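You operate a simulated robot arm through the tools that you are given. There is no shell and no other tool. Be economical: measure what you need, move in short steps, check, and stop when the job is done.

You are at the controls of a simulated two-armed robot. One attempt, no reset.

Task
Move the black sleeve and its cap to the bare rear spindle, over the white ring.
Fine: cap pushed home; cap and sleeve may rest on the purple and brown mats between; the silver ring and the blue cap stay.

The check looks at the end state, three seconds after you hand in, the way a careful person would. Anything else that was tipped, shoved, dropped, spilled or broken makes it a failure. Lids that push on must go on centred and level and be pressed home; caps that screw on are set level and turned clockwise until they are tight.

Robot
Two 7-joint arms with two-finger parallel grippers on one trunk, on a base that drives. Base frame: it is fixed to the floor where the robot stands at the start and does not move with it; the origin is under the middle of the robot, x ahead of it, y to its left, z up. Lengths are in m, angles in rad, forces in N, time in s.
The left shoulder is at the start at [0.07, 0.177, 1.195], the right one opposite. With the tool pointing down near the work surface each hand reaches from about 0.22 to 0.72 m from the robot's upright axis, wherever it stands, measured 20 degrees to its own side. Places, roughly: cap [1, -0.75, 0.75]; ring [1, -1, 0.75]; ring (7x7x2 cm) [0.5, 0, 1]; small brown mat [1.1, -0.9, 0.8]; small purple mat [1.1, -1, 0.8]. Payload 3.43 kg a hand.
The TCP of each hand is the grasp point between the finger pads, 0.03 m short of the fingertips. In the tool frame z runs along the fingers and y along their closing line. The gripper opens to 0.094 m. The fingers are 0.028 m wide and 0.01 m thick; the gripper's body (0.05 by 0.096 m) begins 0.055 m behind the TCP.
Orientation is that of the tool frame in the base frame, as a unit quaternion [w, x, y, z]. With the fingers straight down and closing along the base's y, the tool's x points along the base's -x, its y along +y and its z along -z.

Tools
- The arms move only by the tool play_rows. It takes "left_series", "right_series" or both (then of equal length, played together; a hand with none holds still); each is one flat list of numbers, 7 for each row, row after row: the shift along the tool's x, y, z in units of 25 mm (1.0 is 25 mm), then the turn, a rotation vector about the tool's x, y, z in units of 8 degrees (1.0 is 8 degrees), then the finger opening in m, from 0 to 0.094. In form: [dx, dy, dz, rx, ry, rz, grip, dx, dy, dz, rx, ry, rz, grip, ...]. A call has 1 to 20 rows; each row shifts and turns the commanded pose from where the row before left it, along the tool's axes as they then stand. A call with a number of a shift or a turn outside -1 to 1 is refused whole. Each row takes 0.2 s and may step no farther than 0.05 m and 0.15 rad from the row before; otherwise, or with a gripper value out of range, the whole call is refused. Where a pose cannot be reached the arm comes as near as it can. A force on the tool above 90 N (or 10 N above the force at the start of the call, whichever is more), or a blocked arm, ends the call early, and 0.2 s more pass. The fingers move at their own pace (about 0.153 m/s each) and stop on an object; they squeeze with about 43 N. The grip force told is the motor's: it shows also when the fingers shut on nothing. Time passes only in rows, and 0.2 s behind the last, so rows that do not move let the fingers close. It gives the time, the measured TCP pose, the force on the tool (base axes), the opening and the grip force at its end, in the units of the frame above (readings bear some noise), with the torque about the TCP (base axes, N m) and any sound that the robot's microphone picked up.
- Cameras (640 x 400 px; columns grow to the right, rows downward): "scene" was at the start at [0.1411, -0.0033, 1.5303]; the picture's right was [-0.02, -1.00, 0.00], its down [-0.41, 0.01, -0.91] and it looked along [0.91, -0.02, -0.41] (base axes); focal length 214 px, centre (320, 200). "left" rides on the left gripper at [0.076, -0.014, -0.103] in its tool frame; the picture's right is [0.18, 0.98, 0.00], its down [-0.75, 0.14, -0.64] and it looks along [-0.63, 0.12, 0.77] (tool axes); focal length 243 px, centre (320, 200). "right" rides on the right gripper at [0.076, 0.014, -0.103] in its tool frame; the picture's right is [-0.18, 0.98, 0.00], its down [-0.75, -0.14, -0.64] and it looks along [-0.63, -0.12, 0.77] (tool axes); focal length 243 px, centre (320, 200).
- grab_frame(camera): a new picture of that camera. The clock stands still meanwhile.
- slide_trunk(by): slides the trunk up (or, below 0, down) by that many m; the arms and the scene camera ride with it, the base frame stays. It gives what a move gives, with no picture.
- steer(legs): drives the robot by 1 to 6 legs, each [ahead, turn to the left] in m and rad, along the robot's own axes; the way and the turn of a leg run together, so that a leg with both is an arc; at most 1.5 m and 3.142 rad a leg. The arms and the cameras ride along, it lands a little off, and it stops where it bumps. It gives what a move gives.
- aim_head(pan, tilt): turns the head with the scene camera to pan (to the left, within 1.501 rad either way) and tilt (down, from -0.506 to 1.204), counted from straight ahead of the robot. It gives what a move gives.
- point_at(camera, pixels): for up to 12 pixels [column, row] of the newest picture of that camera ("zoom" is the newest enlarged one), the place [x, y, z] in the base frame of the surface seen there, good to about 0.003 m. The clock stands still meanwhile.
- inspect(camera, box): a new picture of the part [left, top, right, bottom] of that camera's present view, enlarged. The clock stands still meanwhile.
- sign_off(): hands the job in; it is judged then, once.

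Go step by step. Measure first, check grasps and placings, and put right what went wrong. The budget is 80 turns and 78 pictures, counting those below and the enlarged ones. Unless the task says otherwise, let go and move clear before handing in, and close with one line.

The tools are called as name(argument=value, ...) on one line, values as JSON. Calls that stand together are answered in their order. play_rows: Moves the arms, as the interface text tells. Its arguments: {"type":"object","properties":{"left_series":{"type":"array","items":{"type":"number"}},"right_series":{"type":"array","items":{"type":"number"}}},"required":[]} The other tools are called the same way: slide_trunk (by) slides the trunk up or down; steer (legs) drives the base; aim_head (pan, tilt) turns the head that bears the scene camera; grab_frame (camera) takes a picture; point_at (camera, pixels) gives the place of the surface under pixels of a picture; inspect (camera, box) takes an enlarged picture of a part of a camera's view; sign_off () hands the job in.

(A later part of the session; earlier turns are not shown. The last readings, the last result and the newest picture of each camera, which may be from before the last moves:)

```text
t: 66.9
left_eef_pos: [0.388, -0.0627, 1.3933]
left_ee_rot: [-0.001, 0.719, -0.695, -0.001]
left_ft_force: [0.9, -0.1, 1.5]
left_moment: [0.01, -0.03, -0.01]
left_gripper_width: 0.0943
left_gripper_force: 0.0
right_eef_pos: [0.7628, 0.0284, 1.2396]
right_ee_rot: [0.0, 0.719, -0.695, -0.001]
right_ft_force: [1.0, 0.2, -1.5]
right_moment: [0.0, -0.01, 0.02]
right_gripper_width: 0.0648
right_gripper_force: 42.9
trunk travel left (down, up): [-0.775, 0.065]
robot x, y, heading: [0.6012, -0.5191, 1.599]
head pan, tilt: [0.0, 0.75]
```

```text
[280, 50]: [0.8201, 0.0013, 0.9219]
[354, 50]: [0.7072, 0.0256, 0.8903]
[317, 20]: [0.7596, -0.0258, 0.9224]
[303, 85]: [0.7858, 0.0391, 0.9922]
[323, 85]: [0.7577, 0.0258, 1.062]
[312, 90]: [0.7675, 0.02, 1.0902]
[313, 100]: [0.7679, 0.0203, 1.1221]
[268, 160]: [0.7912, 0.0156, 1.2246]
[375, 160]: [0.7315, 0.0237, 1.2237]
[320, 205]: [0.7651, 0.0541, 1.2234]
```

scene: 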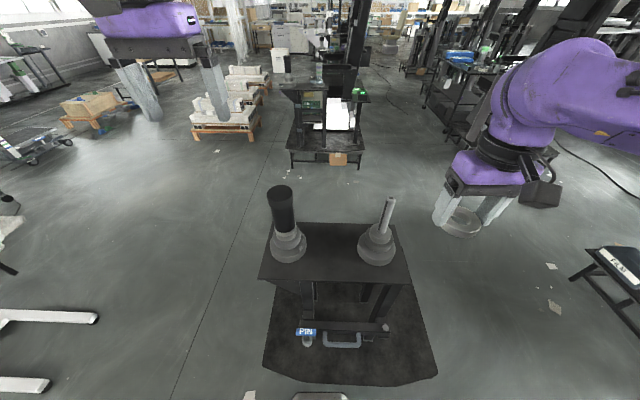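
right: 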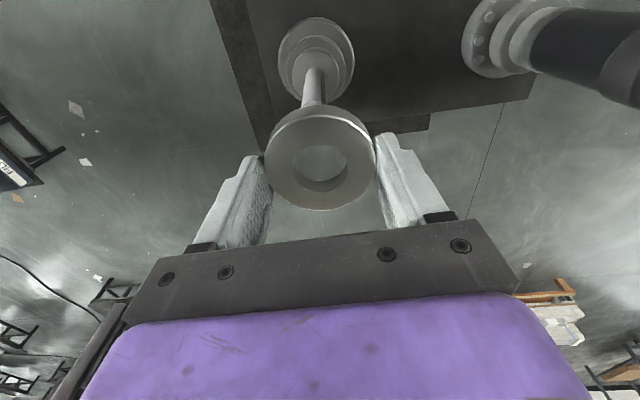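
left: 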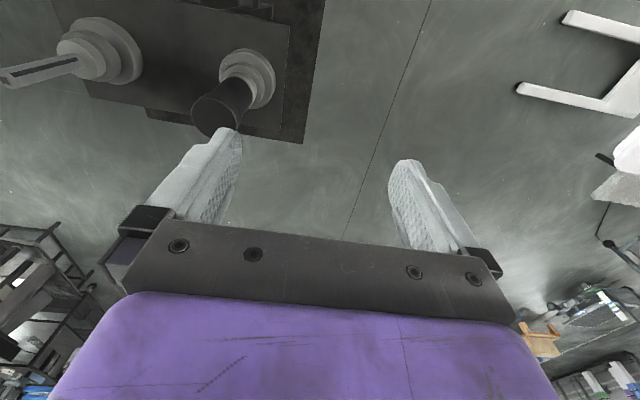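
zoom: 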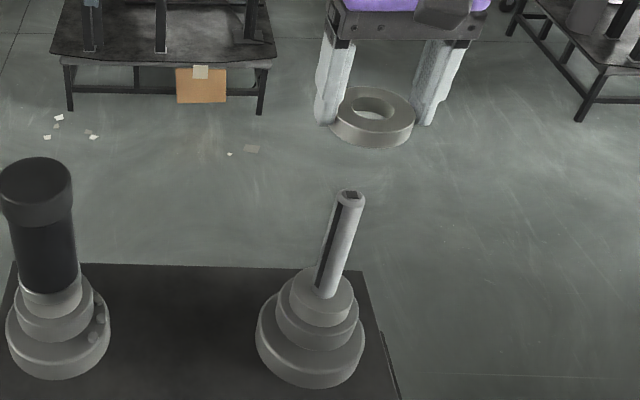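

The spindle axis is near (0.7675,0.0305) while the ring's centre is near (0.761,0.0235). Shift by that and lower to just above the tip, then recheck.

play_rows(right_series=[-0.25, -0.25, 0.6, 0, 0, 0, 0.05, 0, 0, 1, 0, 0, 0, 0.05, 0, 0, 1, 0, 0, 0, 0.05, 0, 0, 0, 0, 0, 0, 0.05])

inspect(camera="right", box=[240, 80, 400, 220])

inspect(camera="scene", box=[350, 160, 420, 220])

```text
t: 67.9
left_eef_pos: [0.3887, -0.0634, 1.395]
left_ee_rot: [0.0, 0.719, -0.695, -0.001]
left_ft_force: [1.0, -0.1, 0.5]
left_moment: [0.01, 0.01, 0.01]
left_gripper_width: 0.0938
left_gripper_force: 0.1
right_eef_pos: [0.7688, 0.0348, 1.1753]
right_ee_rot: [-0.001, 0.719, -0.695, -0.001]
right_ft_force: [0.6, -0.5, 0.2]
right_moment: [0.0, 0.0, -0.03]
right_gripper_width: 0.0645
right_gripper_force: 43.0
trunk travel left (down, up): [-0.775, 0.065]
robot x, y, heading: [0.6007, -0.5179, 1.598]
head pan, tilt: [0.0, 0.75]
```

```text
2.86 times, centred on (320, 150) of right
```

zoom: 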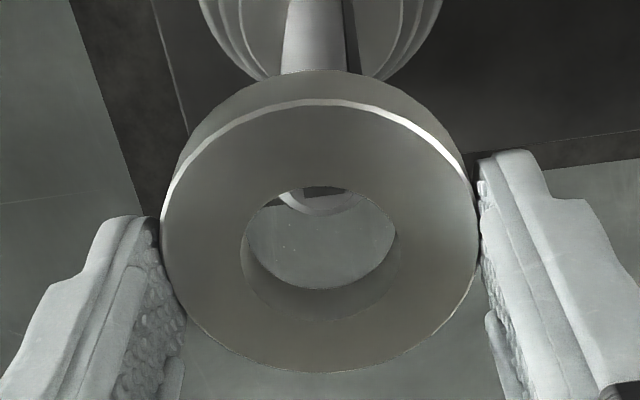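

```text
6.67 times, centred on (385, 190) of scene
```

zoom: 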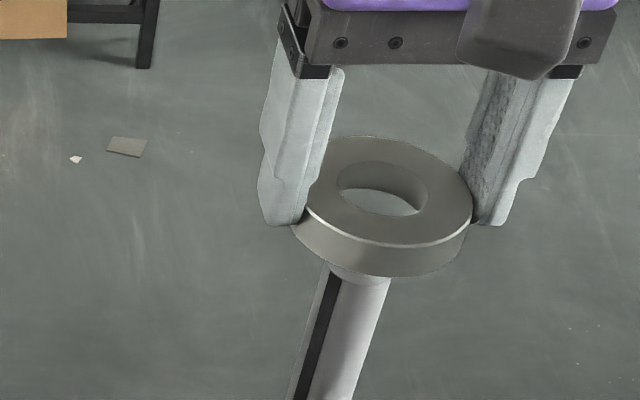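

Sideways the tip is centred in the hole (column ≈320); I need the depth direction measured. Re-zooming and probing hole rim and tip.

inspect(camera="right", box=[240, 80, 400, 220])

point_at(camera="zoom", pixels=[[320, 212], [320, 206], [300, 205], [340, 206], [320, 180], [320, 110], [320, 330], [320, 366], [235, 240], [405, 240], [295, 50], [335, 50]])

```text
2.86 times, centred on (320, 150) of right
```

zoom: 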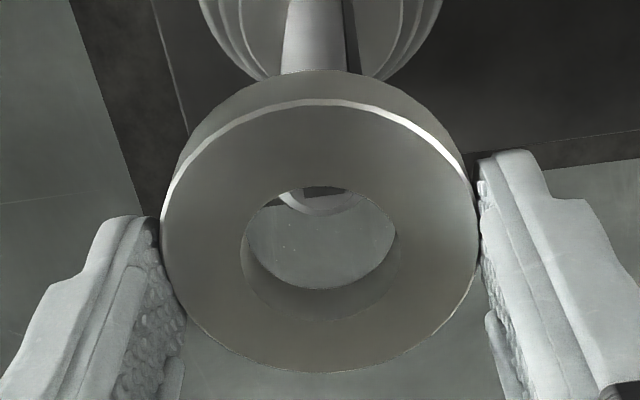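

```text
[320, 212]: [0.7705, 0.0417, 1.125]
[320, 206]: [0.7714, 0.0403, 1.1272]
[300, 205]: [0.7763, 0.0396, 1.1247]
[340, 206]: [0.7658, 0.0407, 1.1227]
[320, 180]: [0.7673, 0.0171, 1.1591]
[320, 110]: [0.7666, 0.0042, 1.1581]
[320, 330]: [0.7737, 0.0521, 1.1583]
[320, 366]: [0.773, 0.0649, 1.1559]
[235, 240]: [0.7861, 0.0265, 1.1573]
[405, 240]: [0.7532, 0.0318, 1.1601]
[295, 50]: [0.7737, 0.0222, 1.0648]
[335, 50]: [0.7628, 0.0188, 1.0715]
```

From this view ring axis ≈(0.7697,0.0345), spindle ≈(0.7695,0.032). Shift 2.5 mm toward the robot, descend 45 mm and check.

play_rows(right_series=[0.1, 0, 0.2, 0, 0, 0, 0.05, 0, 0, 0.4, 0, 0, 0, 0.05, 0, 0, 0.4, 0, 0, 0, 0.05, 0, 0, 0.4, 0, 0, 0, 0.05, 0, 0, 0.4, 0, 0, 0, 0.05])

inspect(camera="right", box=[240, 80, 400, 220])

```text
t: 69.1
left_eef_pos: [0.3886, -0.0625, 1.3945]
left_ee_rot: [0.0, 0.72, -0.694, -0.001]
left_ft_force: [-0.2, 0.7, 0.1]
left_moment: [0.02, 0.0, -0.02]
left_gripper_width: 0.0939
left_gripper_force: 0.0
right_eef_pos: [0.7712, 0.0329, 1.129]
right_ee_rot: [-0.001, 0.72, -0.694, 0.0]
right_ft_force: [0.8, 0.5, -1.4]
right_moment: [-0.01, 0.01, -0.02]
right_gripper_width: 0.0642
right_gripper_force: 42.9
trunk travel left (down, up): [-0.775, 0.065]
robot x, y, heading: [0.6031, -0.5182, 1.599]
head pan, tilt: [0.0, 0.75]
```

```text
2.86 times, centred on (320, 150) of right
```

zoom: 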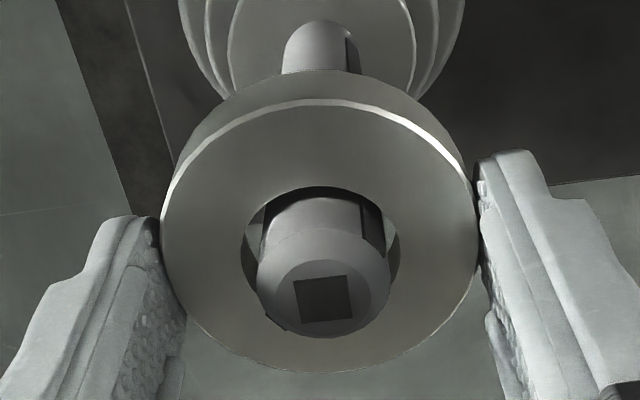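

The ring is on the spindle and free. Descend to just above the pedestal, then seat gently.

play_rows(right_series=[0, 0, 0.6, 0, 0, 0, 0.05, 0, 0, 0.6, 0, 0, 0, 0.05, 0, 0, 0.6, 0, 0, 0, 0.05, 0, 0, 0.6, 0, 0, 0, 0.05, 0, 0, 0.6, 0, 0, 0, 0.05, 0, 0, 0.6, 0, 0, 0, 0.05, 0, 0, 0.4, 0, 0, 0, 0.05, 0, 0, 0, 0, 0, 0, 0.05])

inspect(camera="scene", box=[330, 180, 420, 270])

```text
t: 70.3
left_eef_pos: [0.3873, -0.0714, 1.3963]
left_ee_rot: [-0.004, 0.719, -0.695, -0.001]
left_ft_force: [-0.3, 0.0, 0.1]
left_moment: [0.03, 0.03, 0.02]
left_gripper_width: 0.094
left_gripper_force: 0.1
right_eef_pos: [0.7689, 0.0354, 1.07]
right_ee_rot: [-0.016, 0.719, -0.695, -0.018]
right_ft_force: [-5.7, -15.6, 33.6]
right_moment: [-1.29, -0.94, -0.05]
right_gripper_width: 0.0648
right_gripper_force: 43.1
trunk travel left (down, up): [-0.775, 0.065]
robot x, y, heading: [0.601, -0.5185, 1.599]
head pan, tilt: [0.0, 0.75]
stopped in row 6 (right hand): the force on the tool passed its limit at 107 N (the readings are from after the stop); the commanded pose is now the measured one
```

```text
4.44 times, centred on (375, 225) of scene
```

zoom: 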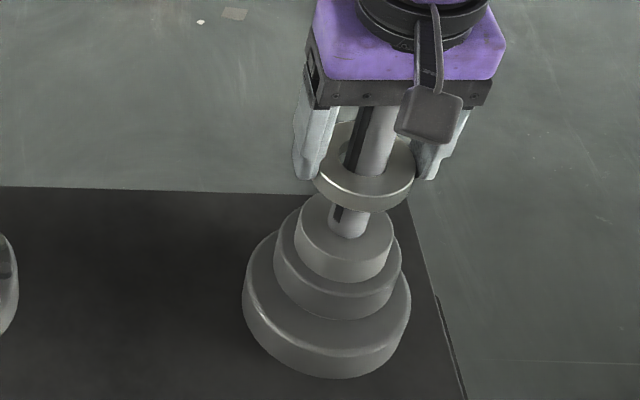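

The force came from the spindle tip meeting the palm: tip 1.123 is exactly where the gripper body begins (TCP 1.07+0.055); my oversight. Rise 5 mm to relieve and re-read.

play_rows(right_series=[0, 0, -0.2, 0, 0, 0, 0.05, 0, 0, 0, 0, 0, 0, 0.05])

inspect(camera="right", box=[200, 50, 440, 240])

```text
t: 71.0
left_eef_pos: [0.3868, -0.0711, 1.3963]
left_ee_rot: [-0.004, 0.719, -0.695, -0.002]
left_ft_force: [-0.7, -0.6, 0.2]
left_moment: [0.01, 0.01, -0.01]
left_gripper_width: 0.0938
left_gripper_force: 0.2
right_eef_pos: [0.7694, 0.0359, 1.0711]
right_ee_rot: [-0.015, 0.718, -0.696, -0.015]
right_ft_force: [-5.1, -21.0, 12.2]
right_moment: [-0.29, -0.38, -0.06]
right_gripper_width: 0.0646
right_gripper_force: 43.1
trunk travel left (down, up): [-0.775, 0.065]
robot x, y, heading: [0.5993, -0.5154, 1.6]
head pan, tilt: [0.0, 0.75]
```

```text
2.11 times, centred on (320, 145) of right
```

zoom: 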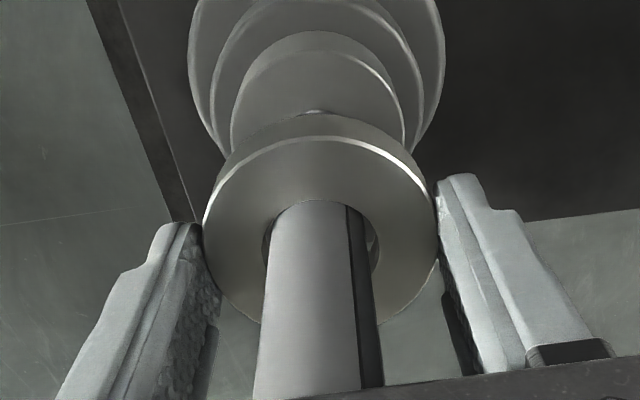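

The hand is tilted 2.4° about its y and presses the spindle sideways (-21 N). Level it, shift 4 mm back and rise a little more.

play_rows(right_series=[0.08, 0, -0.2, 0, 0.15, 0, 0.05, 0.08, 0, -0.1, 0, 0.15, 0, 0.05, 0, 0, 0, 0, 0, 0, 0.05])

```text
t: 71.8
left_eef_pos: [0.387, -0.0642, 1.3957]
left_ee_rot: [-0.002, 0.719, -0.695, -0.001]
left_ft_force: [-0.8, 0.2, 0.0]
left_moment: [0.03, 0.02, -0.02]
left_gripper_width: 0.0943
left_gripper_force: 0.0
right_eef_pos: [0.7688, 0.0377, 1.0757]
right_ee_rot: [0.002, 0.718, -0.696, 0.0]
right_ft_force: [-5.4, -5.4, -1.3]
right_moment: [-0.07, 0.11, -0.03]
right_gripper_width: 0.0645
right_gripper_force: 42.9
trunk travel left (down, up): [-0.775, 0.065]
robot x, y, heading: [0.6064, -0.5157, 1.6]
head pan, tilt: [0.0, 0.75]
```

Level again with small side forces (-5,-5 N). Nudge 5 mm toward -y and 1 mm -x to centre.

play_rows(right_series=[0.2, 0.04, 0, 0, 0, 0, 0.05, 0, 0, 0, 0, 0, 0, 0.05])

inspect(camera="right", box=[200, 50, 440, 240])

```text
t: 72.3
left_eef_pos: [0.3889, -0.0633, 1.3938]
left_ee_rot: [-0.002, 0.72, -0.694, 0.0]
left_ft_force: [-0.1, 0.4, -0.6]
left_moment: [-0.02, 0.03, 0.02]
left_gripper_width: 0.0939
left_gripper_force: 0.1
right_eef_pos: [0.7689, 0.0318, 1.0745]
right_ee_rot: [0.003, 0.718, -0.696, 0.0]
right_ft_force: [-0.3, 0.9, -1.9]
right_moment: [0.01, 0.02, -0.02]
right_gripper_width: 0.0647
right_gripper_force: 42.4
trunk travel left (down, up): [-0.775, 0.065]
robot x, y, heading: [0.6008, -0.5139, 1.603]
head pan, tilt: [0.0, 0.75]
```

```text
2.11 times, centred on (320, 145) of right
```

zoom: 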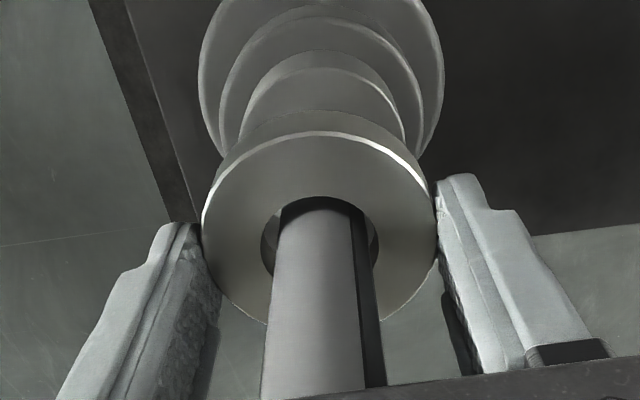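

Free (≈0 N) and centred. Slack the fingers very slowly so the ring slides down the spindle instead of falling freely.

play_rows(right_series=[0, 0, 0.1, 0, 0, 0, 0.062, 0, 0, 0, 0, 0, 0, 0.064, 0, 0, 0, 0, 0, 0, 0.0643, 0, 0, 0, 0, 0, 0, 0.0645, 0, 0, 0, 0, 0, 0, 0.0646, 0, 0, 0, 0, 0, 0, 0.0647, 0, 0, 0, 0, 0, 0, 0.0648, 0, 0, 0, 0, 0, 0, 0.0649, 0, 0, 0, 0, 0, 0, 0.065, 0, 0, 0, 0, 0, 0, 0.0653, 0, 0, 0, 0, 0, 0, 0.066, 0, 0, 0, 0, 0, 0, 0.068, 0, 0, 0, 0, 0, 0, 0.07])

inspect(camera="scene", box=[330, 180, 420, 270])

```text
t: 75.2
left_eef_pos: [0.388, -0.0625, 1.3943]
left_ee_rot: [-0.002, 0.719, -0.695, 0.0]
left_ft_force: [0.4, -0.7, -0.2]
left_moment: [-0.01, 0.02, -0.03]
left_gripper_width: 0.094
left_gripper_force: 0.0
right_eef_pos: [0.7709, 0.0328, 1.0726]
right_ee_rot: [0.002, 0.718, -0.696, 0.001]
right_ft_force: [0.0, -0.9, -0.2]
right_moment: [0.0, 0.02, -0.01]
right_gripper_width: 0.07
right_gripper_force: 0.1
trunk travel left (down, up): [-0.775, 0.065]
robot x, y, heading: [0.5999, -0.515, 1.602]
head pan, tilt: [0.0, 0.75]
```

```text
4.44 times, centred on (375, 225) of scene
```

zoom: 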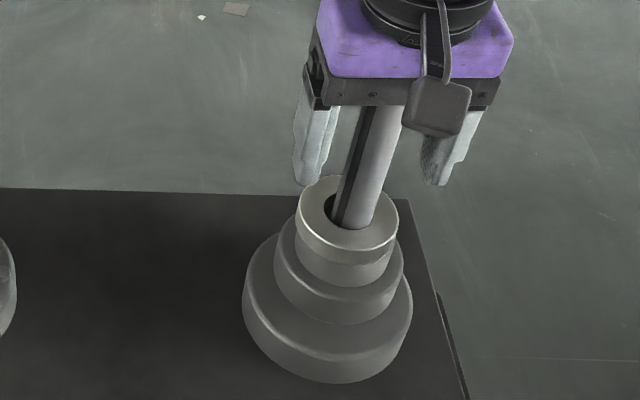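

The white ring sits flat on the rear pedestal. Now raise the right hand clear and bring the open left hand above the black cap.

play_rows(left_series=[-0.46, -0.475, 0.9, 0, 0, 0, 0.094, -0.46, -0.475, 0.9, 0, 0, 0, 0.094, -0.46, -0.475, 0.9, 0, 0, 0, 0.094, -0.46, -0.475, 0.9, 0, 0, 0, 0.094, -0.46, -0.475, 0.9, 0, 0, 0, 0.094, -0.46, -0.475, 0.9, 0, 0, 0, 0.094, -0.46, -0.475, 0.9, 0, 0, 0, 0.094, -0.46, -0.475, 0.9, 0, 0, 0, 0.094, 0, 0, 0, 0, 0, 0, 0.094, 0, 0, 0, 0, 0, 0, 0.094, 0, 0, 0, 0, 0, 0, 0.094, 0, 0, 0, 0, 0, 0, 0.094], right_series=[0, 0, -0.5, 0, 0, 0, 0.09, 0, 0, -1, 0, 0, 0, 0.09, 0, 0, -1, 0, 0, 0, 0.09, 0, 0, -1, 0, 0, 0, 0.09, 0, 0, -1, 0, 0, 0, 0.09, 0, 0, -1, 0, 0, 0, 0.09, 0, 0, -1, 0, 0, 0, 0.09, 0.5, -1, 0, 0, 0, 0, 0.09, 0.5, -1, 0, 0, 0, 0, 0.09, 0.5, -1, 0, 0, 0, 0, 0.09, 0.5, -1, 0, 0, 0, 0, 0.09, 0.5, 0, 0, 0, 0, 0, 0.09])

inspect(camera="left", box=[200, 60, 440, 240])

grab_frame(camera="scene")

```text
t: 77.8
left_eef_pos: [0.4805, 0.03, 1.2139]
left_ee_rot: [-0.002, 0.72, -0.694, 0.0]
left_ft_force: [-0.3, -0.4, 0.3]
left_moment: [0.0, -0.02, 0.01]
left_gripper_width: 0.0941
left_gripper_force: 0.0
right_eef_pos: [0.8693, -0.0276, 1.2395]
right_ee_rot: [0.001, 0.718, -0.696, 0.001]
right_ft_force: [-0.9, 0.3, 0.3]
right_moment: [0.0, -0.02, 0.0]
right_gripper_width: 0.0901
right_gripper_force: 0.1
trunk travel left (down, up): [-0.775, 0.065]
robot x, y, heading: [0.6019, -0.516, 1.598]
head pan, tilt: [0.0, 0.75]
```

```text
2.22 times, centred on (320, 150) of left
```

zoom: 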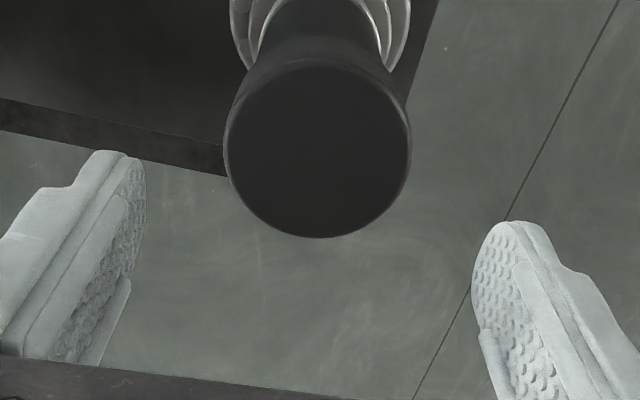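

```text
31 pictures are left
```

scene: 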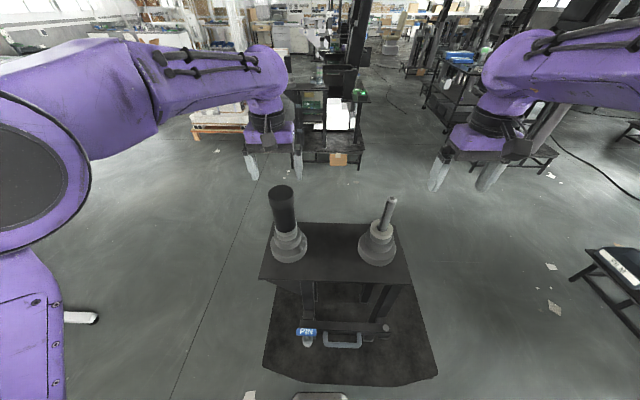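

Left hand hovers above the cap. Measure the cap's rim precisely from the left zoom.

inspect(camera="left", box=[200, 60, 440, 240])

point_at(camera="zoom", pixels=[[232, 150], [405, 150], [318, 75], [318, 232], [318, 150], [262, 210], [375, 210], [260, 60], [365, 40]])

```text
2.22 times, centred on (320, 150) of left
```

zoom: 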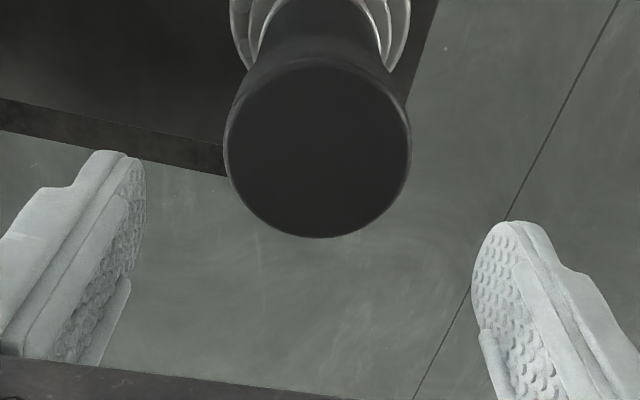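

```text
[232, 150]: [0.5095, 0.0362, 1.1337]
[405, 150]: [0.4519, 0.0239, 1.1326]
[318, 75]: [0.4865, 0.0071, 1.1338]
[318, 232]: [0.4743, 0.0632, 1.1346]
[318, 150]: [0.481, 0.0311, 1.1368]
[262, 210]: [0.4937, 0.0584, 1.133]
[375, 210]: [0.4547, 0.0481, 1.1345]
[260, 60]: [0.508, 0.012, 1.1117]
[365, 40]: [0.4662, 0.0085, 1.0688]
```

Cap centre ≈(0.4807,0.035), top 1.134, lower edge ≈1.105. Shift 4 mm, descend to TCP 1.138 so the tips stay on the cap only, and close.

play_rows(left_series=[-0.17, 0, 0.6, 0, 0, 0, 0.094, 0, 0, 0.8, 0, 0, 0, 0.094, 0, 0, 0.8, 0, 0, 0, 0.094, 0, 0, 0.8, 0, 0, 0, 0.094, 0, 0, 0, 0, 0, 0, 0.094, 0, 0, 0, 0, 0, 0, 0.045, 0, 0, 0, 0, 0, 0, 0.045, 0, 0, 0, 0, 0, 0, 0.045, 0, 0, 0, 0, 0, 0, 0.045])

inspect(camera="scene", box=[240, 150, 330, 220])

```text
t: 79.8
left_eef_pos: [0.4788, 0.0356, 1.1376]
left_ee_rot: [-0.001, 0.72, -0.694, 0.0]
left_ft_force: [-6.0, 1.1, -0.4]
left_moment: [0.11, 0.52, 0.08]
left_gripper_width: 0.0666
left_gripper_force: 42.4
right_eef_pos: [0.8702, -0.0258, 1.2385]
right_ee_rot: [0.002, 0.718, -0.696, 0.001]
right_ft_force: [0.6, 0.1, 0.4]
right_moment: [0.02, 0.02, -0.01]
right_gripper_width: 0.0898
right_gripper_force: 0.1
trunk travel left (down, up): [-0.775, 0.065]
robot x, y, heading: [0.6039, -0.5132, 1.597]
head pan, tilt: [0.0, 0.75]
```

```text
5.71 times, centred on (285, 185) of scene
```

zoom: 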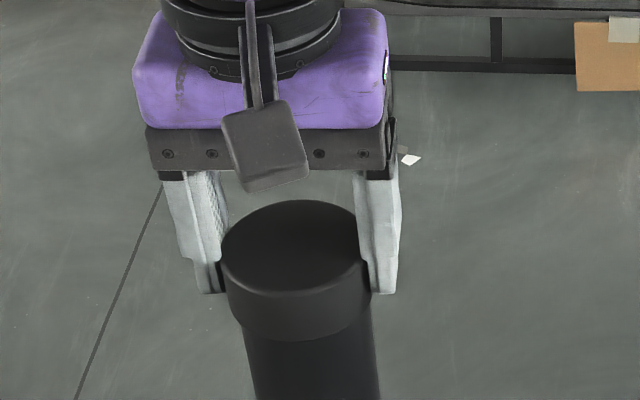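

Cap gripped at 0.0666. Relieve 1 mm sideways and pull up slowly.

play_rows(left_series=[0, 0.05, 0, 0, 0, 0, 0.045, 0, 0, -0.2, 0, 0, 0, 0.045, 0, 0, -0.2, 0, 0, 0, 0.045, 0, 0, -0.2, 0, 0, 0, 0.045, 0, 0, -0.2, 0, 0, 0, 0.045])

inspect(camera="scene", box=[240, 150, 330, 260])

```text
t: 81.0
left_eef_pos: [0.4804, 0.0373, 1.1599]
left_ee_rot: [-0.002, 0.72, -0.694, -0.001]
left_ft_force: [-0.4, -0.5, -0.6]
left_moment: [-0.03, -0.01, -0.07]
left_gripper_width: 0.067
left_gripper_force: 43.7
right_eef_pos: [0.8715, -0.0269, 1.238]
right_ee_rot: [0.003, 0.717, -0.697, 0.001]
right_ft_force: [0.1, 0.3, -0.5]
right_moment: [-0.01, 0.0, -0.01]
right_gripper_width: 0.09
right_gripper_force: 0.1
trunk travel left (down, up): [-0.775, 0.065]
robot x, y, heading: [0.6016, -0.5159, 1.603]
head pan, tilt: [0.0, 0.75]
```

```text
3.64 times, centred on (285, 205) of scene
```

zoom: 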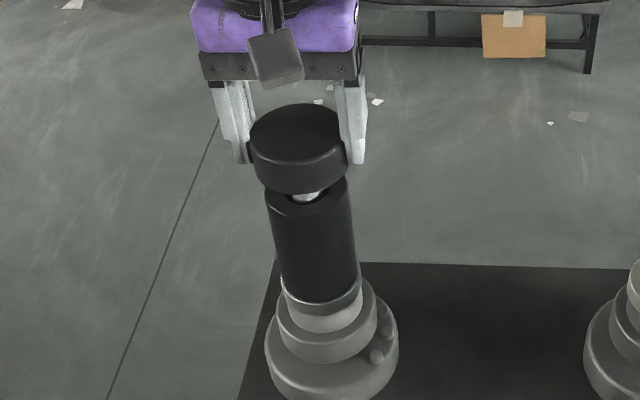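

The cap came free cleanly and the spindle shows inside the sleeve (305,196). Move the left hand with the cap up and away, and bring the right hand over the sleeve.

play_rows(left_series=[0, 0, -0.6, 0, 0, 0, 0.045, 0, 0, -1, 0, 0, 0, 0.045, 0, 0, -1, 0, 0, 0, 0.045, 0, 0, -1, 0, 0, 0, 0.045, 0, 0, -1, 0, 0, 0, 0.045, 0.6, 1, -0.5, 0, 0, 0, 0.045, 0.6, 1, -0.5, 0, 0, 0, 0.045, 0.6, 1, 0, 0, 0, 0, 0.045, 0.6, 1, 0, 0, 0, 0, 0.045, 0.6, 1, 0, 0, 0, 0, 0.045, 0.6, 1, 0, 0, 0, 0, 0.045, 0.4, 0.5, 0, 0, 0, 0, 0.045, 0, 0, 0, 0, 0, 0, 0.045, 0, 0, 0, 0, 0, 0, 0.045, 0, 0, 0, 0, 0, 0, 0.045, 0, 0, 0, 0, 0, 0, 0.045, 0, 0, 0, 0, 0, 0, 0.045, 0, 0, 0, 0, 0, 0, 0.045], right_series=[0, 0, 0, 0, 0, 0, 0.094, 0, 0, 0, 0, 0, 0, 0.094, -0.185, 0.968, 0, 0, 0, 0, 0.094, -0.185, 0.968, 0, 0, 0, 0, 0.094, -0.185, 0.968, 0, 0, 0, 0, 0.094, -0.185, 0.968, 0, 0, 0, 0, 0.094, -0.185, 0.968, 0, 0, 0, 0, 0.094, -0.185, 0.968, 0, 0, 0, 0, 0.094, -0.185, 0.968, 0, 0, 0, 0, 0.094, -0.185, 0.968, 0, 0, 0, 0, 0.094, -0.185, 0.968, 0, 0, 0, 0, 0.094, -0.185, 0.968, 0, 0, 0, 0, 0.094, -0.185, 0.968, 0, 0, 0, 0, 0.094, -0.185, 0.968, 0, 0, 0, 0, 0.094, -0.185, 0.968, 0, 0, 0, 0, 0.094, -0.185, 0.968, 0, 0, 0, 0, 0.094, -0.185, 0.968, 0, 0, 0, 0, 0.094, -0.185, 0.968, 0, 0, 0, 0, 0.094])

inspect(camera="right", box=[200, 60, 440, 240])

grab_frame(camera="scene")

```text
t: 84.8
left_eef_pos: [0.3204, -0.0676, 1.3004]
left_ee_rot: [-0.002, 0.719, -0.695, -0.001]
left_ft_force: [0.2, 0.3, -1.4]
left_moment: [0.03, 0.05, 0.01]
left_gripper_width: 0.0668
left_gripper_force: 42.7
right_eef_pos: [0.5192, 0.0397, 1.2416]
right_ee_rot: [0.008, 0.71, -0.704, -0.005]
right_ft_force: [0.3, -0.2, -0.5]
right_moment: [0.0, -0.01, 0.0]
right_gripper_width: 0.0939
right_gripper_force: 0.4
right hand out of reach, approached as far as the arm can: row 18
trunk travel left (down, up): [-0.775, 0.065]
robot x, y, heading: [0.6018, -0.5145, 1.601]
head pan, tilt: [0.0, 0.75]
```

```text
2.22 times, centred on (320, 150) of right
```

zoom: 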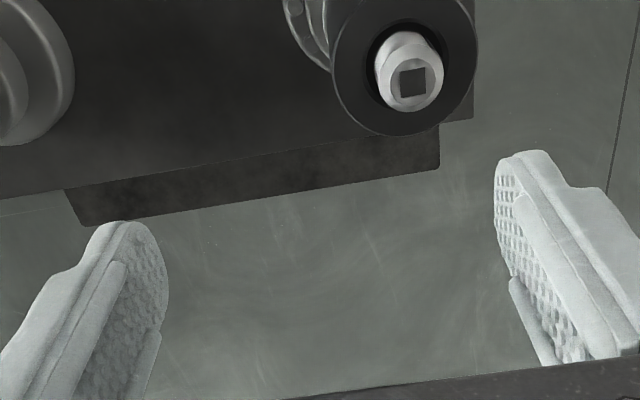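

```text
26 pictures are left
```

scene: 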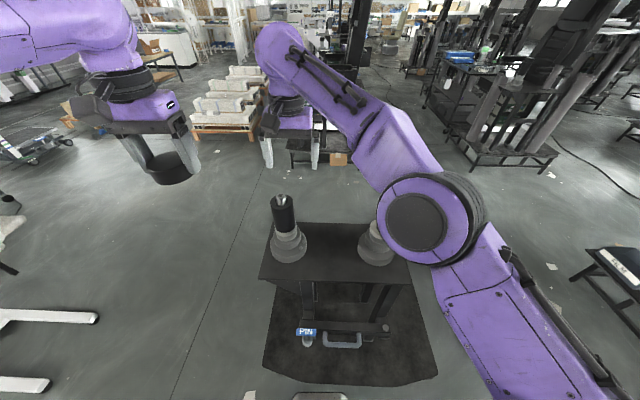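

The right arm reaches its limit at x≈0.519. I'll back the hand off 4 cm in +x and turn the base left 0.25 rad, which brings the sleeve into reach.

play_rows(right_series=[0, -1, 0, 0, 0, 0, 0.094, 0, -1, 0, 0, 0, 0, 0.094, 0, -0.5, 0, 0, 0, 0, 0.094])

steer(legs=[[0, 0.25]])

aim_head(pan=-0.25, tilt=0.75)

inspect(camera="right", box=[120, 0, 520, 240])

```text
t: 85.5
left_eef_pos: [0.321, -0.0665, 1.2997]
left_ee_rot: [-0.001, 0.72, -0.694, -0.001]
left_ft_force: [0.3, 0.3, -1.1]
left_moment: [0.02, -0.01, 0.03]
left_gripper_width: 0.0668
left_gripper_force: 42.8
right_eef_pos: [0.5696, 0.0361, 1.2356]
right_ee_rot: [0.003, 0.718, -0.696, 0.001]
right_ft_force: [0.5, 0.1, 0.9]
right_moment: [0.01, 0.01, 0.02]
right_gripper_width: 0.0938
right_gripper_force: 0.0
trunk travel left (down, up): [-0.775, 0.065]
robot x, y, heading: [0.6011, -0.5146, 1.603]
head pan, tilt: [0.0, 0.75]
```

```text
t: 86.8
left_eef_pos: [0.2173, -0.1516, 1.3003]
left_ee_rot: [0.0, 0.802, -0.598, 0.0]
left_ft_force: [0.2, -0.9, -1.1]
left_moment: [0.03, 0.03, 0.02]
left_gripper_width: 0.0669
left_gripper_force: 43.0
right_eef_pos: [0.4314, 0.0091, 1.2354]
right_ee_rot: [0.002, 0.8, -0.6, 0.001]
right_ft_force: [-0.7, -0.5, -0.4]
right_moment: [0.0, 0.0, -0.03]
right_gripper_width: 0.094
right_gripper_force: 0.0
trunk travel left (down, up): [-0.775, 0.065]
robot x, y, heading: [0.6007, -0.5156, 1.859]
head pan, tilt: [0.0, 0.75]
```

```text
t: 87.6
left_eef_pos: [0.2171, -0.1532, 1.2996]
left_ee_rot: [-0.002, 0.801, -0.598, -0.001]
left_ft_force: [-0.5, -0.2, -0.7]
left_moment: [0.02, -0.01, 0.0]
left_gripper_width: 0.0672
left_gripper_force: 42.9
right_eef_pos: [0.4306, 0.009, 1.2363]
right_ee_rot: [0.002, 0.801, -0.599, 0.001]
right_ft_force: [-0.4, -0.1, 0.5]
right_moment: [-0.02, -0.04, -0.02]
right_gripper_width: 0.0939
right_gripper_force: 0.1
trunk travel left (down, up): [-0.775, 0.065]
robot x, y, heading: [0.6048, -0.5127, 1.859]
head pan, tilt: [-0.25, 0.75]
```

```text
1.60 times, centred on (320, 120) of right
```

zoom: 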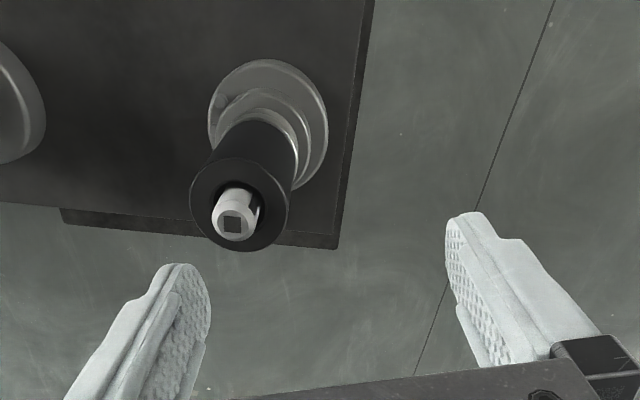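

Sleeve's open top seen at (239,204). Measure its rim.

point_at(camera="zoom", pixels=[[194, 205], [284, 205], [239, 163], [239, 247], [212, 172], [265, 240], [232, 226]])

```text
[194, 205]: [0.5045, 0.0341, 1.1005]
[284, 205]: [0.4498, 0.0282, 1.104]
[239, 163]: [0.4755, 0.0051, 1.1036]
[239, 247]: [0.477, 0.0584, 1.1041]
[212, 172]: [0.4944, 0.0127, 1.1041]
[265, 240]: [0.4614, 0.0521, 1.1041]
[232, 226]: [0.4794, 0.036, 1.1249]
```

Sleeve centre ≈(0.478,0.0325), top 1.104. Move over it and descend to TCP 1.080 (palm above the spindle tip), then close.

play_rows(right_series=[-0.18, -1, 0, 0, 0, 0, 0.094, -0.18, -1, 0, 0, 0, 0, 0.094, 0, -0.09, 1, 0, 0, 0, 0.094, 0, 0, 1, 0, 0, 0, 0.094, 0, 0, 1, 0, 0, 0, 0.094, 0, 0, 1, 0, 0, 0, 0.094, 0, 0, 0.8, 0, 0, 0, 0.094, 0, 0, 0.8, 0, 0, 0, 0.094, 0, 0, 0.6, 0, 0, 0, 0.094, 0, 0, 0, 0, 0, 0, 0.094])

inspect(camera="right", box=[160, 40, 480, 240])

```text
t: 89.8
left_eef_pos: [0.2187, -0.1533, 1.3003]
left_ee_rot: [-0.001, 0.801, -0.598, -0.002]
left_ft_force: [-0.2, -0.2, -2.0]
left_moment: [0.02, 0.01, 0.0]
left_gripper_width: 0.0668
left_gripper_force: 43.2
right_eef_pos: [0.4776, 0.0319, 1.0803]
right_ee_rot: [0.002, 0.8, -0.6, 0.001]
right_ft_force: [-1.0, 0.7, -0.2]
right_moment: [-0.02, 0.0, 0.02]
right_gripper_width: 0.094
right_gripper_force: 0.1
trunk travel left (down, up): [-0.775, 0.065]
robot x, y, heading: [0.6019, -0.5156, 1.857]
head pan, tilt: [-0.25, 0.75]
```

```text
2.00 times, centred on (320, 140) of right
```

zoom: 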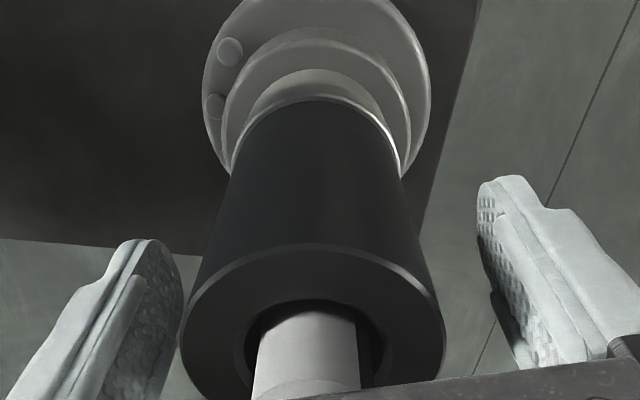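

Sleeve is between the fingers, palm clear. Close, then raise 3 cm slowly and check that the silver ring stays.

play_rows(right_series=[0, 0, 0, 0, 0, 0, 0.035, 0, 0, 0, 0, 0, 0, 0.035, 0, 0, 0, 0, 0, 0, 0.035, 0, 0, 0, 0, 0, 0, 0.035, 0, 0, -0.2, 0, 0, 0, 0.035, 0, 0, -0.3, 0, 0, 0, 0.035, 0, 0, -0.3, 0, 0, 0, 0.035, 0, 0, -0.4, 0, 0, 0, 0.035])

inspect(camera="scene", box=[240, 150, 340, 260])

```text
t: 91.6
left_eef_pos: [0.217, -0.1515, 1.3]
left_ee_rot: [0.0, 0.801, -0.598, -0.001]
left_ft_force: [0.9, -0.4, -1.9]
left_moment: [-0.02, 0.02, 0.03]
left_gripper_width: 0.0666
left_gripper_force: 43.0
right_eef_pos: [0.4776, 0.033, 1.1116]
right_ee_rot: [0.002, 0.801, -0.599, 0.002]
right_ft_force: [-0.1, 0.3, -6.6]
right_moment: [0.01, 0.02, -0.01]
right_gripper_width: 0.0618
right_gripper_force: 43.3
trunk travel left (down, up): [-0.775, 0.065]
robot x, y, heading: [0.6033, -0.5141, 1.859]
head pan, tilt: [-0.25, 0.75]
```

```text
3.64 times, centred on (290, 205) of scene
```

zoom: 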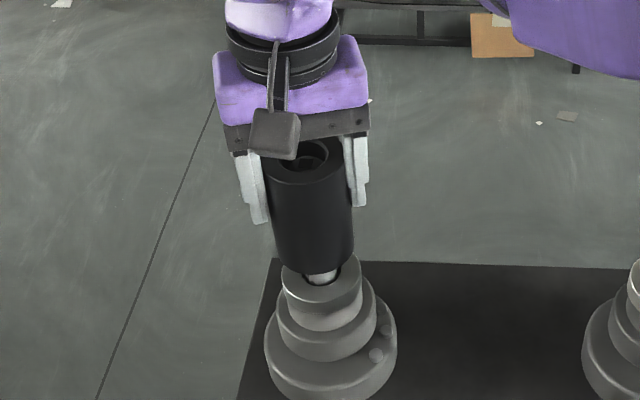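

Sleeve lifts clean (~0.6 kg) and the silver ring stays at (322,285). Lift until its bottom clears the tip, then turn the base right 0.55 rad so both hands reach the rear spindle.

play_rows(right_series=[0, 0, -0.6, 0, 0, 0, 0.035, 0, 0, -1, 0, 0, 0, 0.035, 0, 0, -1, 0, 0, 0, 0.035, 0, 0, -1, 0, 0, 0, 0.035, 0, 0, -1, 0, 0, 0, 0.035, 0, 0, -1, 0, 0, 0, 0.035])

steer(legs=[[0, -0.55]])

aim_head(pan=0.1, tilt=0.75)

grab_frame(camera="scene")

grab_frame(camera="right")

```text
t: 93.0
left_eef_pos: [0.2172, -0.1517, 1.3002]
left_ee_rot: [-0.001, 0.801, -0.598, -0.001]
left_ft_force: [-0.2, -0.7, -0.6]
left_moment: [0.03, 0.01, 0.02]
left_gripper_width: 0.0669
left_gripper_force: 43.2
right_eef_pos: [0.4799, 0.0328, 1.2507]
right_ee_rot: [0.003, 0.8, -0.599, 0.002]
right_ft_force: [-0.2, 0.4, -4.5]
right_moment: [-0.03, 0.04, -0.04]
right_gripper_width: 0.0615
right_gripper_force: 42.9
trunk travel left (down, up): [-0.775, 0.065]
robot x, y, heading: [0.6025, -0.5151, 1.851]
head pan, tilt: [-0.25, 0.75]
```

```text
t: 94.9
left_eef_pos: [0.46, -0.0047, 1.2978]
left_ee_rot: [0.001, -0.613, 0.79, -0.001]
left_ft_force: [1.0, 0.5, -0.2]
left_moment: [-0.01, 0.0, 0.01]
left_gripper_width: 0.0671
left_gripper_force: 43.0
right_eef_pos: [0.7796, 0.0163, 1.2512]
right_ee_rot: [-0.002, -0.612, 0.791, -0.001]
right_ft_force: [0.7, 0.8, -5.5]
right_moment: [-0.01, 0.07, 0.0]
right_gripper_width: 0.0613
right_gripper_force: 42.7
trunk travel left (down, up): [-0.775, 0.065]
robot x, y, heading: [0.6046, -0.5189, 1.313]
head pan, tilt: [-0.25, 0.75]
```

```text
t: 95.7
left_eef_pos: [0.4598, -0.0054, 1.2984]
left_ee_rot: [0.001, -0.613, 0.79, 0.001]
left_ft_force: [-0.1, -0.5, -1.3]
left_moment: [0.02, 0.02, 0.03]
left_gripper_width: 0.0668
left_gripper_force: 42.8
right_eef_pos: [0.7802, 0.0173, 1.2494]
right_ee_rot: [-0.003, -0.611, 0.791, -0.001]
right_ft_force: [0.2, -1.0, -5.8]
right_moment: [-0.01, 0.0, 0.03]
right_gripper_width: 0.0613
right_gripper_force: 42.8
trunk travel left (down, up): [-0.775, 0.065]
robot x, y, heading: [0.6004, -0.5171, 1.312]
head pan, tilt: [0.099, 0.75]
```

```text
22 pictures are left
```

scene: 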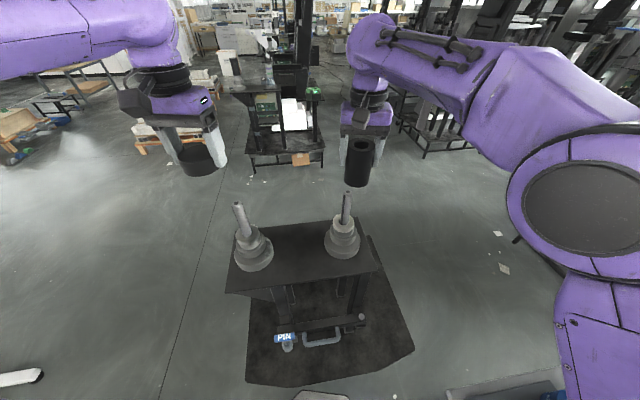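

```text
21 pictures are left
```

right: 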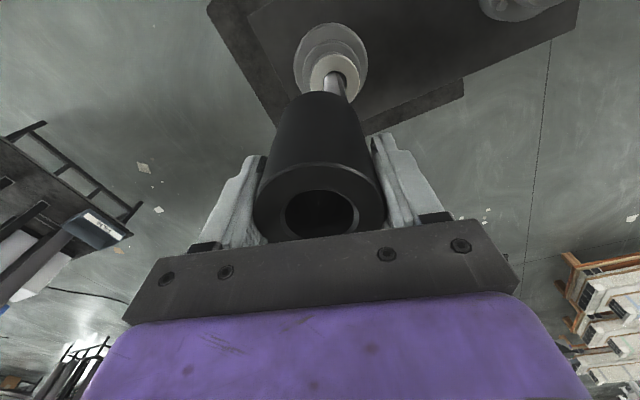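

Sleeve hangs above the rear spindle. Shift by (-0.011,+0.015) and lower to just above the tip, then check alignment.

play_rows(right_series=[-0.46, 0.56, 0, 0, 0, 0, 0.035, 0, 0, 0.7, 0, 0, 0, 0.035, 0, 0, 0.8, 0, 0, 0, 0.035, 0, 0, 0, 0, 0, 0, 0.035])

inspect(camera="scene", box=[305, 150, 395, 260])

point_at(camera="zoom", pixels=[[100, 100], [320, 200]])

inspect(camera="right", box=[220, 20, 420, 240])

```text
t: 96.7
left_eef_pos: [0.4593, -0.0053, 1.2997]
left_ee_rot: [0.001, -0.613, 0.79, 0.0]
left_ft_force: [-0.8, 0.2, -0.9]
left_moment: [0.01, -0.01, 0.02]
left_gripper_width: 0.0671
left_gripper_force: 42.7
right_eef_pos: [0.7712, 0.0316, 1.2115]
right_ee_rot: [-0.002, -0.611, 0.792, -0.002]
right_ft_force: [0.1, 0.3, -6.0]
right_moment: [0.0, 0.0, -0.04]
right_gripper_width: 0.0615
right_gripper_force: 42.9
trunk travel left (down, up): [-0.775, 0.065]
robot x, y, heading: [0.6035, -0.5154, 1.314]
head pan, tilt: [0.099, 0.75]
```

```text
3.64 times, centred on (350, 205) of scene
```

zoom: 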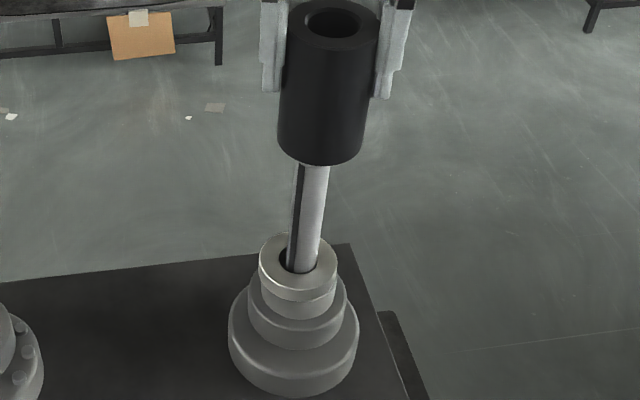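

```text
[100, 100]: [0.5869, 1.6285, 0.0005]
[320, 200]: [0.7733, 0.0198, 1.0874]
```

```text
1.82 times, centred on (320, 130) of right
```

zoom: 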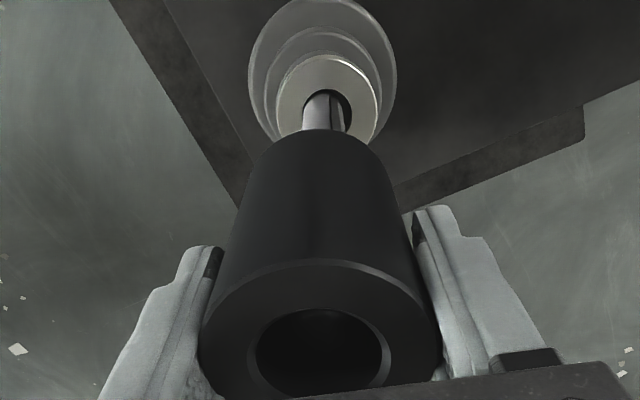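

Laterally aligned (spindle 323 vs sleeve 322). Measure the sleeve's rim and spindle for the depth direction.

point_at(camera="zoom", pixels=[[210, 330], [435, 330], [322, 268], [322, 300], [318, 200], [318, 140], [323, 118], [310, 110], [337, 110], [290, 90], [365, 90]])

```text
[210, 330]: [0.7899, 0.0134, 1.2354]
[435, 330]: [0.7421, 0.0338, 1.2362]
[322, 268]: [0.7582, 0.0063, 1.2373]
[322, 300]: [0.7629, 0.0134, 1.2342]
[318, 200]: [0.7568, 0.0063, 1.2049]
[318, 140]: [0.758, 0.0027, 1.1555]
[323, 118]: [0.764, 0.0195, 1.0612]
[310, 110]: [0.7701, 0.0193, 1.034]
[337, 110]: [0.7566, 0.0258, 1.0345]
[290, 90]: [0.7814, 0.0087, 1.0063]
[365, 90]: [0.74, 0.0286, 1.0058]
```

Sleeve ≈(0.7655,0.0325) vs spindle ≈(0.767,0.030): shift 2 mm toward the robot, lower 4 cm carefully and look through the bore.

play_rows(right_series=[0.08, -0.02, 0.3, 0, 0, 0, 0.035, 0, 0, 0.3, 0, 0, 0, 0.035, 0, 0, 0.3, 0, 0, 0, 0.035, 0, 0, 0.3, 0, 0, 0, 0.035, 0, 0, 0.3, 0, 0, 0, 0.035, 0, 0, 0.3, 0, 0, 0, 0.035])

inspect(camera="right", box=[220, 60, 420, 240])

```text
t: 98.1
left_eef_pos: [0.4598, -0.0055, 1.3004]
left_ee_rot: [0.0, -0.613, 0.79, 0.0]
left_ft_force: [-0.2, -0.3, -0.9]
left_moment: [-0.03, 0.0, -0.02]
left_gripper_width: 0.0669
left_gripper_force: 42.3
right_eef_pos: [0.7708, 0.0298, 1.1684]
right_ee_rot: [-0.003, -0.611, 0.792, -0.001]
right_ft_force: [-0.4, 0.2, -5.0]
right_moment: [-0.03, 0.01, -0.02]
right_gripper_width: 0.0614
right_gripper_force: 43.7
trunk travel left (down, up): [-0.775, 0.065]
robot x, y, heading: [0.5976, -0.5176, 1.311]
head pan, tilt: [0.099, 0.75]
```

```text
2.22 times, centred on (320, 150) of right
```

zoom: 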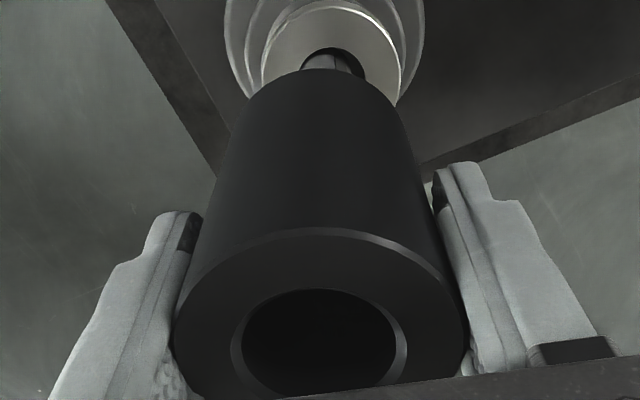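

No contact force with the bottom 27 mm below the tip: the sleeve is on the spindle. Lower to just above the ring.

play_rows(right_series=[0, 0, 0.5, 0, 0, 0, 0.035, 0, 0, 0.5, 0, 0, 0, 0.035, 0, 0, 0.5, 0, 0, 0, 0.035, 0, 0, 0.5, 0, 0, 0, 0.035, 0, 0, 0.5, 0, 0, 0, 0.035, 0, 0, 0.4, 0, 0, 0, 0.035, 0, 0, 0.3, 0, 0, 0, 0.035, 0, 0, 0.15, 0, 0, 0, 0.035, 0, 0, 0, 0, 0, 0, 0.035])

inspect(camera="scene", box=[305, 160, 395, 270])

```text
t: 100.1
left_eef_pos: [0.4596, -0.0058, 1.2993]
left_ee_rot: [0.0, -0.613, 0.79, 0.0]
left_ft_force: [-0.5, -1.1, -1.0]
left_moment: [-0.01, -0.02, -0.02]
left_gripper_width: 0.0671
left_gripper_force: 43.1
right_eef_pos: [0.7685, 0.0271, 1.0835]
right_ee_rot: [-0.003, -0.611, 0.791, -0.001]
right_ft_force: [0.8, -0.1, -5.6]
right_moment: [0.01, 0.04, 0.0]
right_gripper_width: 0.0615
right_gripper_force: 42.7
trunk travel left (down, up): [-0.775, 0.065]
robot x, y, heading: [0.602, -0.5145, 1.314]
head pan, tilt: [0.099, 0.75]
```

```text
3.64 times, centred on (350, 215) of scene
```

zoom: 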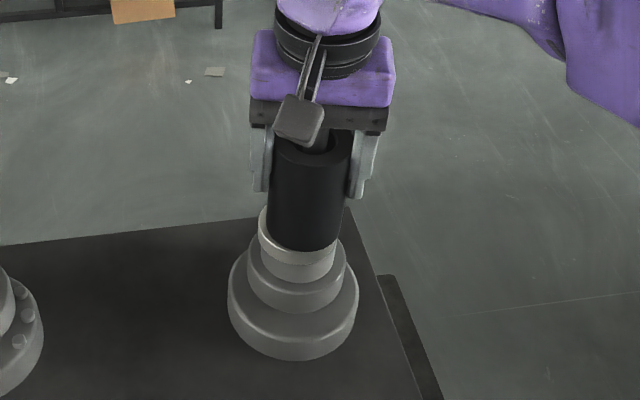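

Nearly down, but it sits ~4 mm too close to the robot. Centre it and lower the last few mm until it rests.

play_rows(right_series=[-0.14, 0.08, 0, 0, 0, 0, 0.035, 0, 0, 0.08, 0, 0, 0, 0.035, 0, 0, 0.08, 0, 0, 0, 0.035, 0, 0, 0, 0, 0, 0, 0.035])

inspect(camera="scene", box=[320, 200, 370, 260])

```text
t: 101.1
left_eef_pos: [0.459, -0.0062, 1.3003]
left_ee_rot: [0.001, -0.613, 0.79, 0.0]
left_ft_force: [0.9, -0.1, -1.2]
left_moment: [0.01, -0.01, 0.02]
left_gripper_width: 0.0667
left_gripper_force: 43.2
right_eef_pos: [0.7683, 0.0304, 1.0813]
right_ee_rot: [-0.003, -0.611, 0.792, -0.001]
right_ft_force: [-1.1, 3.0, 4.2]
right_moment: [0.13, -0.13, 0.06]
right_gripper_width: 0.0618
right_gripper_force: 42.7
trunk travel left (down, up): [-0.775, 0.065]
robot x, y, heading: [0.6012, -0.515, 1.317]
head pan, tilt: [0.099, 0.75]
```

```text
6.67 times, centred on (345, 230) of scene
```

zoom: 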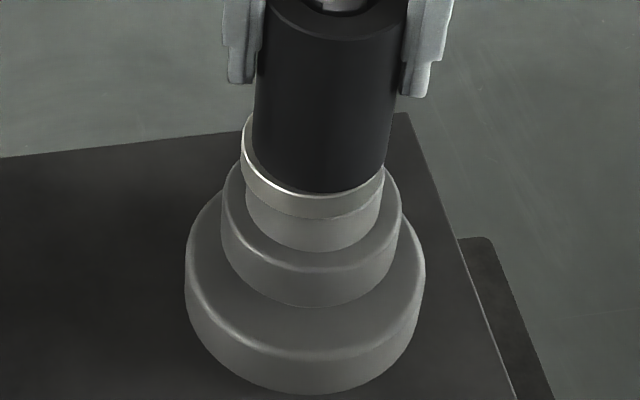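

It rests (weight off the hand), though ~3 mm right of the pedestal's centre (321 vs 314). Lift 2 mm, shift 2.5 mm, set down again.

play_rows(right_series=[0, 0, -0.1, 0, 0, 0, 0.035, 0, 0.11, 0, 0, 0, 0, 0.035, 0, 0, 0.1, 0, 0, 0, 0.035, 0, 0, 0, 0, 0, 0, 0.035])

inspect(camera="scene", box=[320, 180, 370, 260])

```text
t: 102.1
left_eef_pos: [0.46, -0.0066, 1.3006]
left_ee_rot: [0.001, -0.612, 0.791, 0.001]
left_ft_force: [-0.7, 0.7, -2.0]
left_moment: [0.0, 0.0, 0.03]
left_gripper_width: 0.067
left_gripper_force: 43.4
right_eef_pos: [0.7651, 0.0327, 1.0817]
right_ee_rot: [-0.002, -0.611, 0.792, -0.001]
right_ft_force: [2.5, 0.1, 5.6]
right_moment: [-0.09, -0.44, 0.06]
right_gripper_width: 0.0615
right_gripper_force: 42.8
trunk travel left (down, up): [-0.775, 0.065]
robot x, y, heading: [0.605, -0.5126, 1.309]
head pan, tilt: [0.099, 0.75]
```

```text
5.00 times, centred on (345, 220) of scene
```

zoom: 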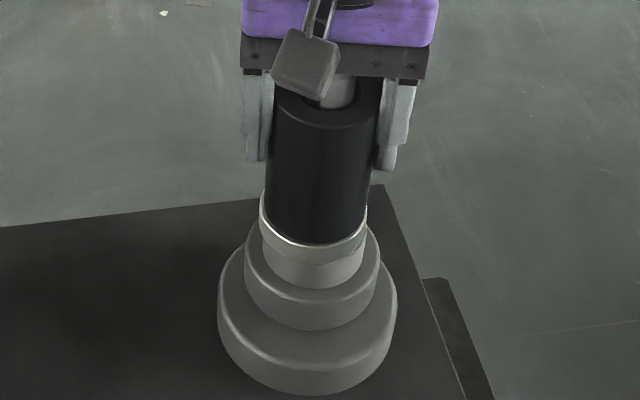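

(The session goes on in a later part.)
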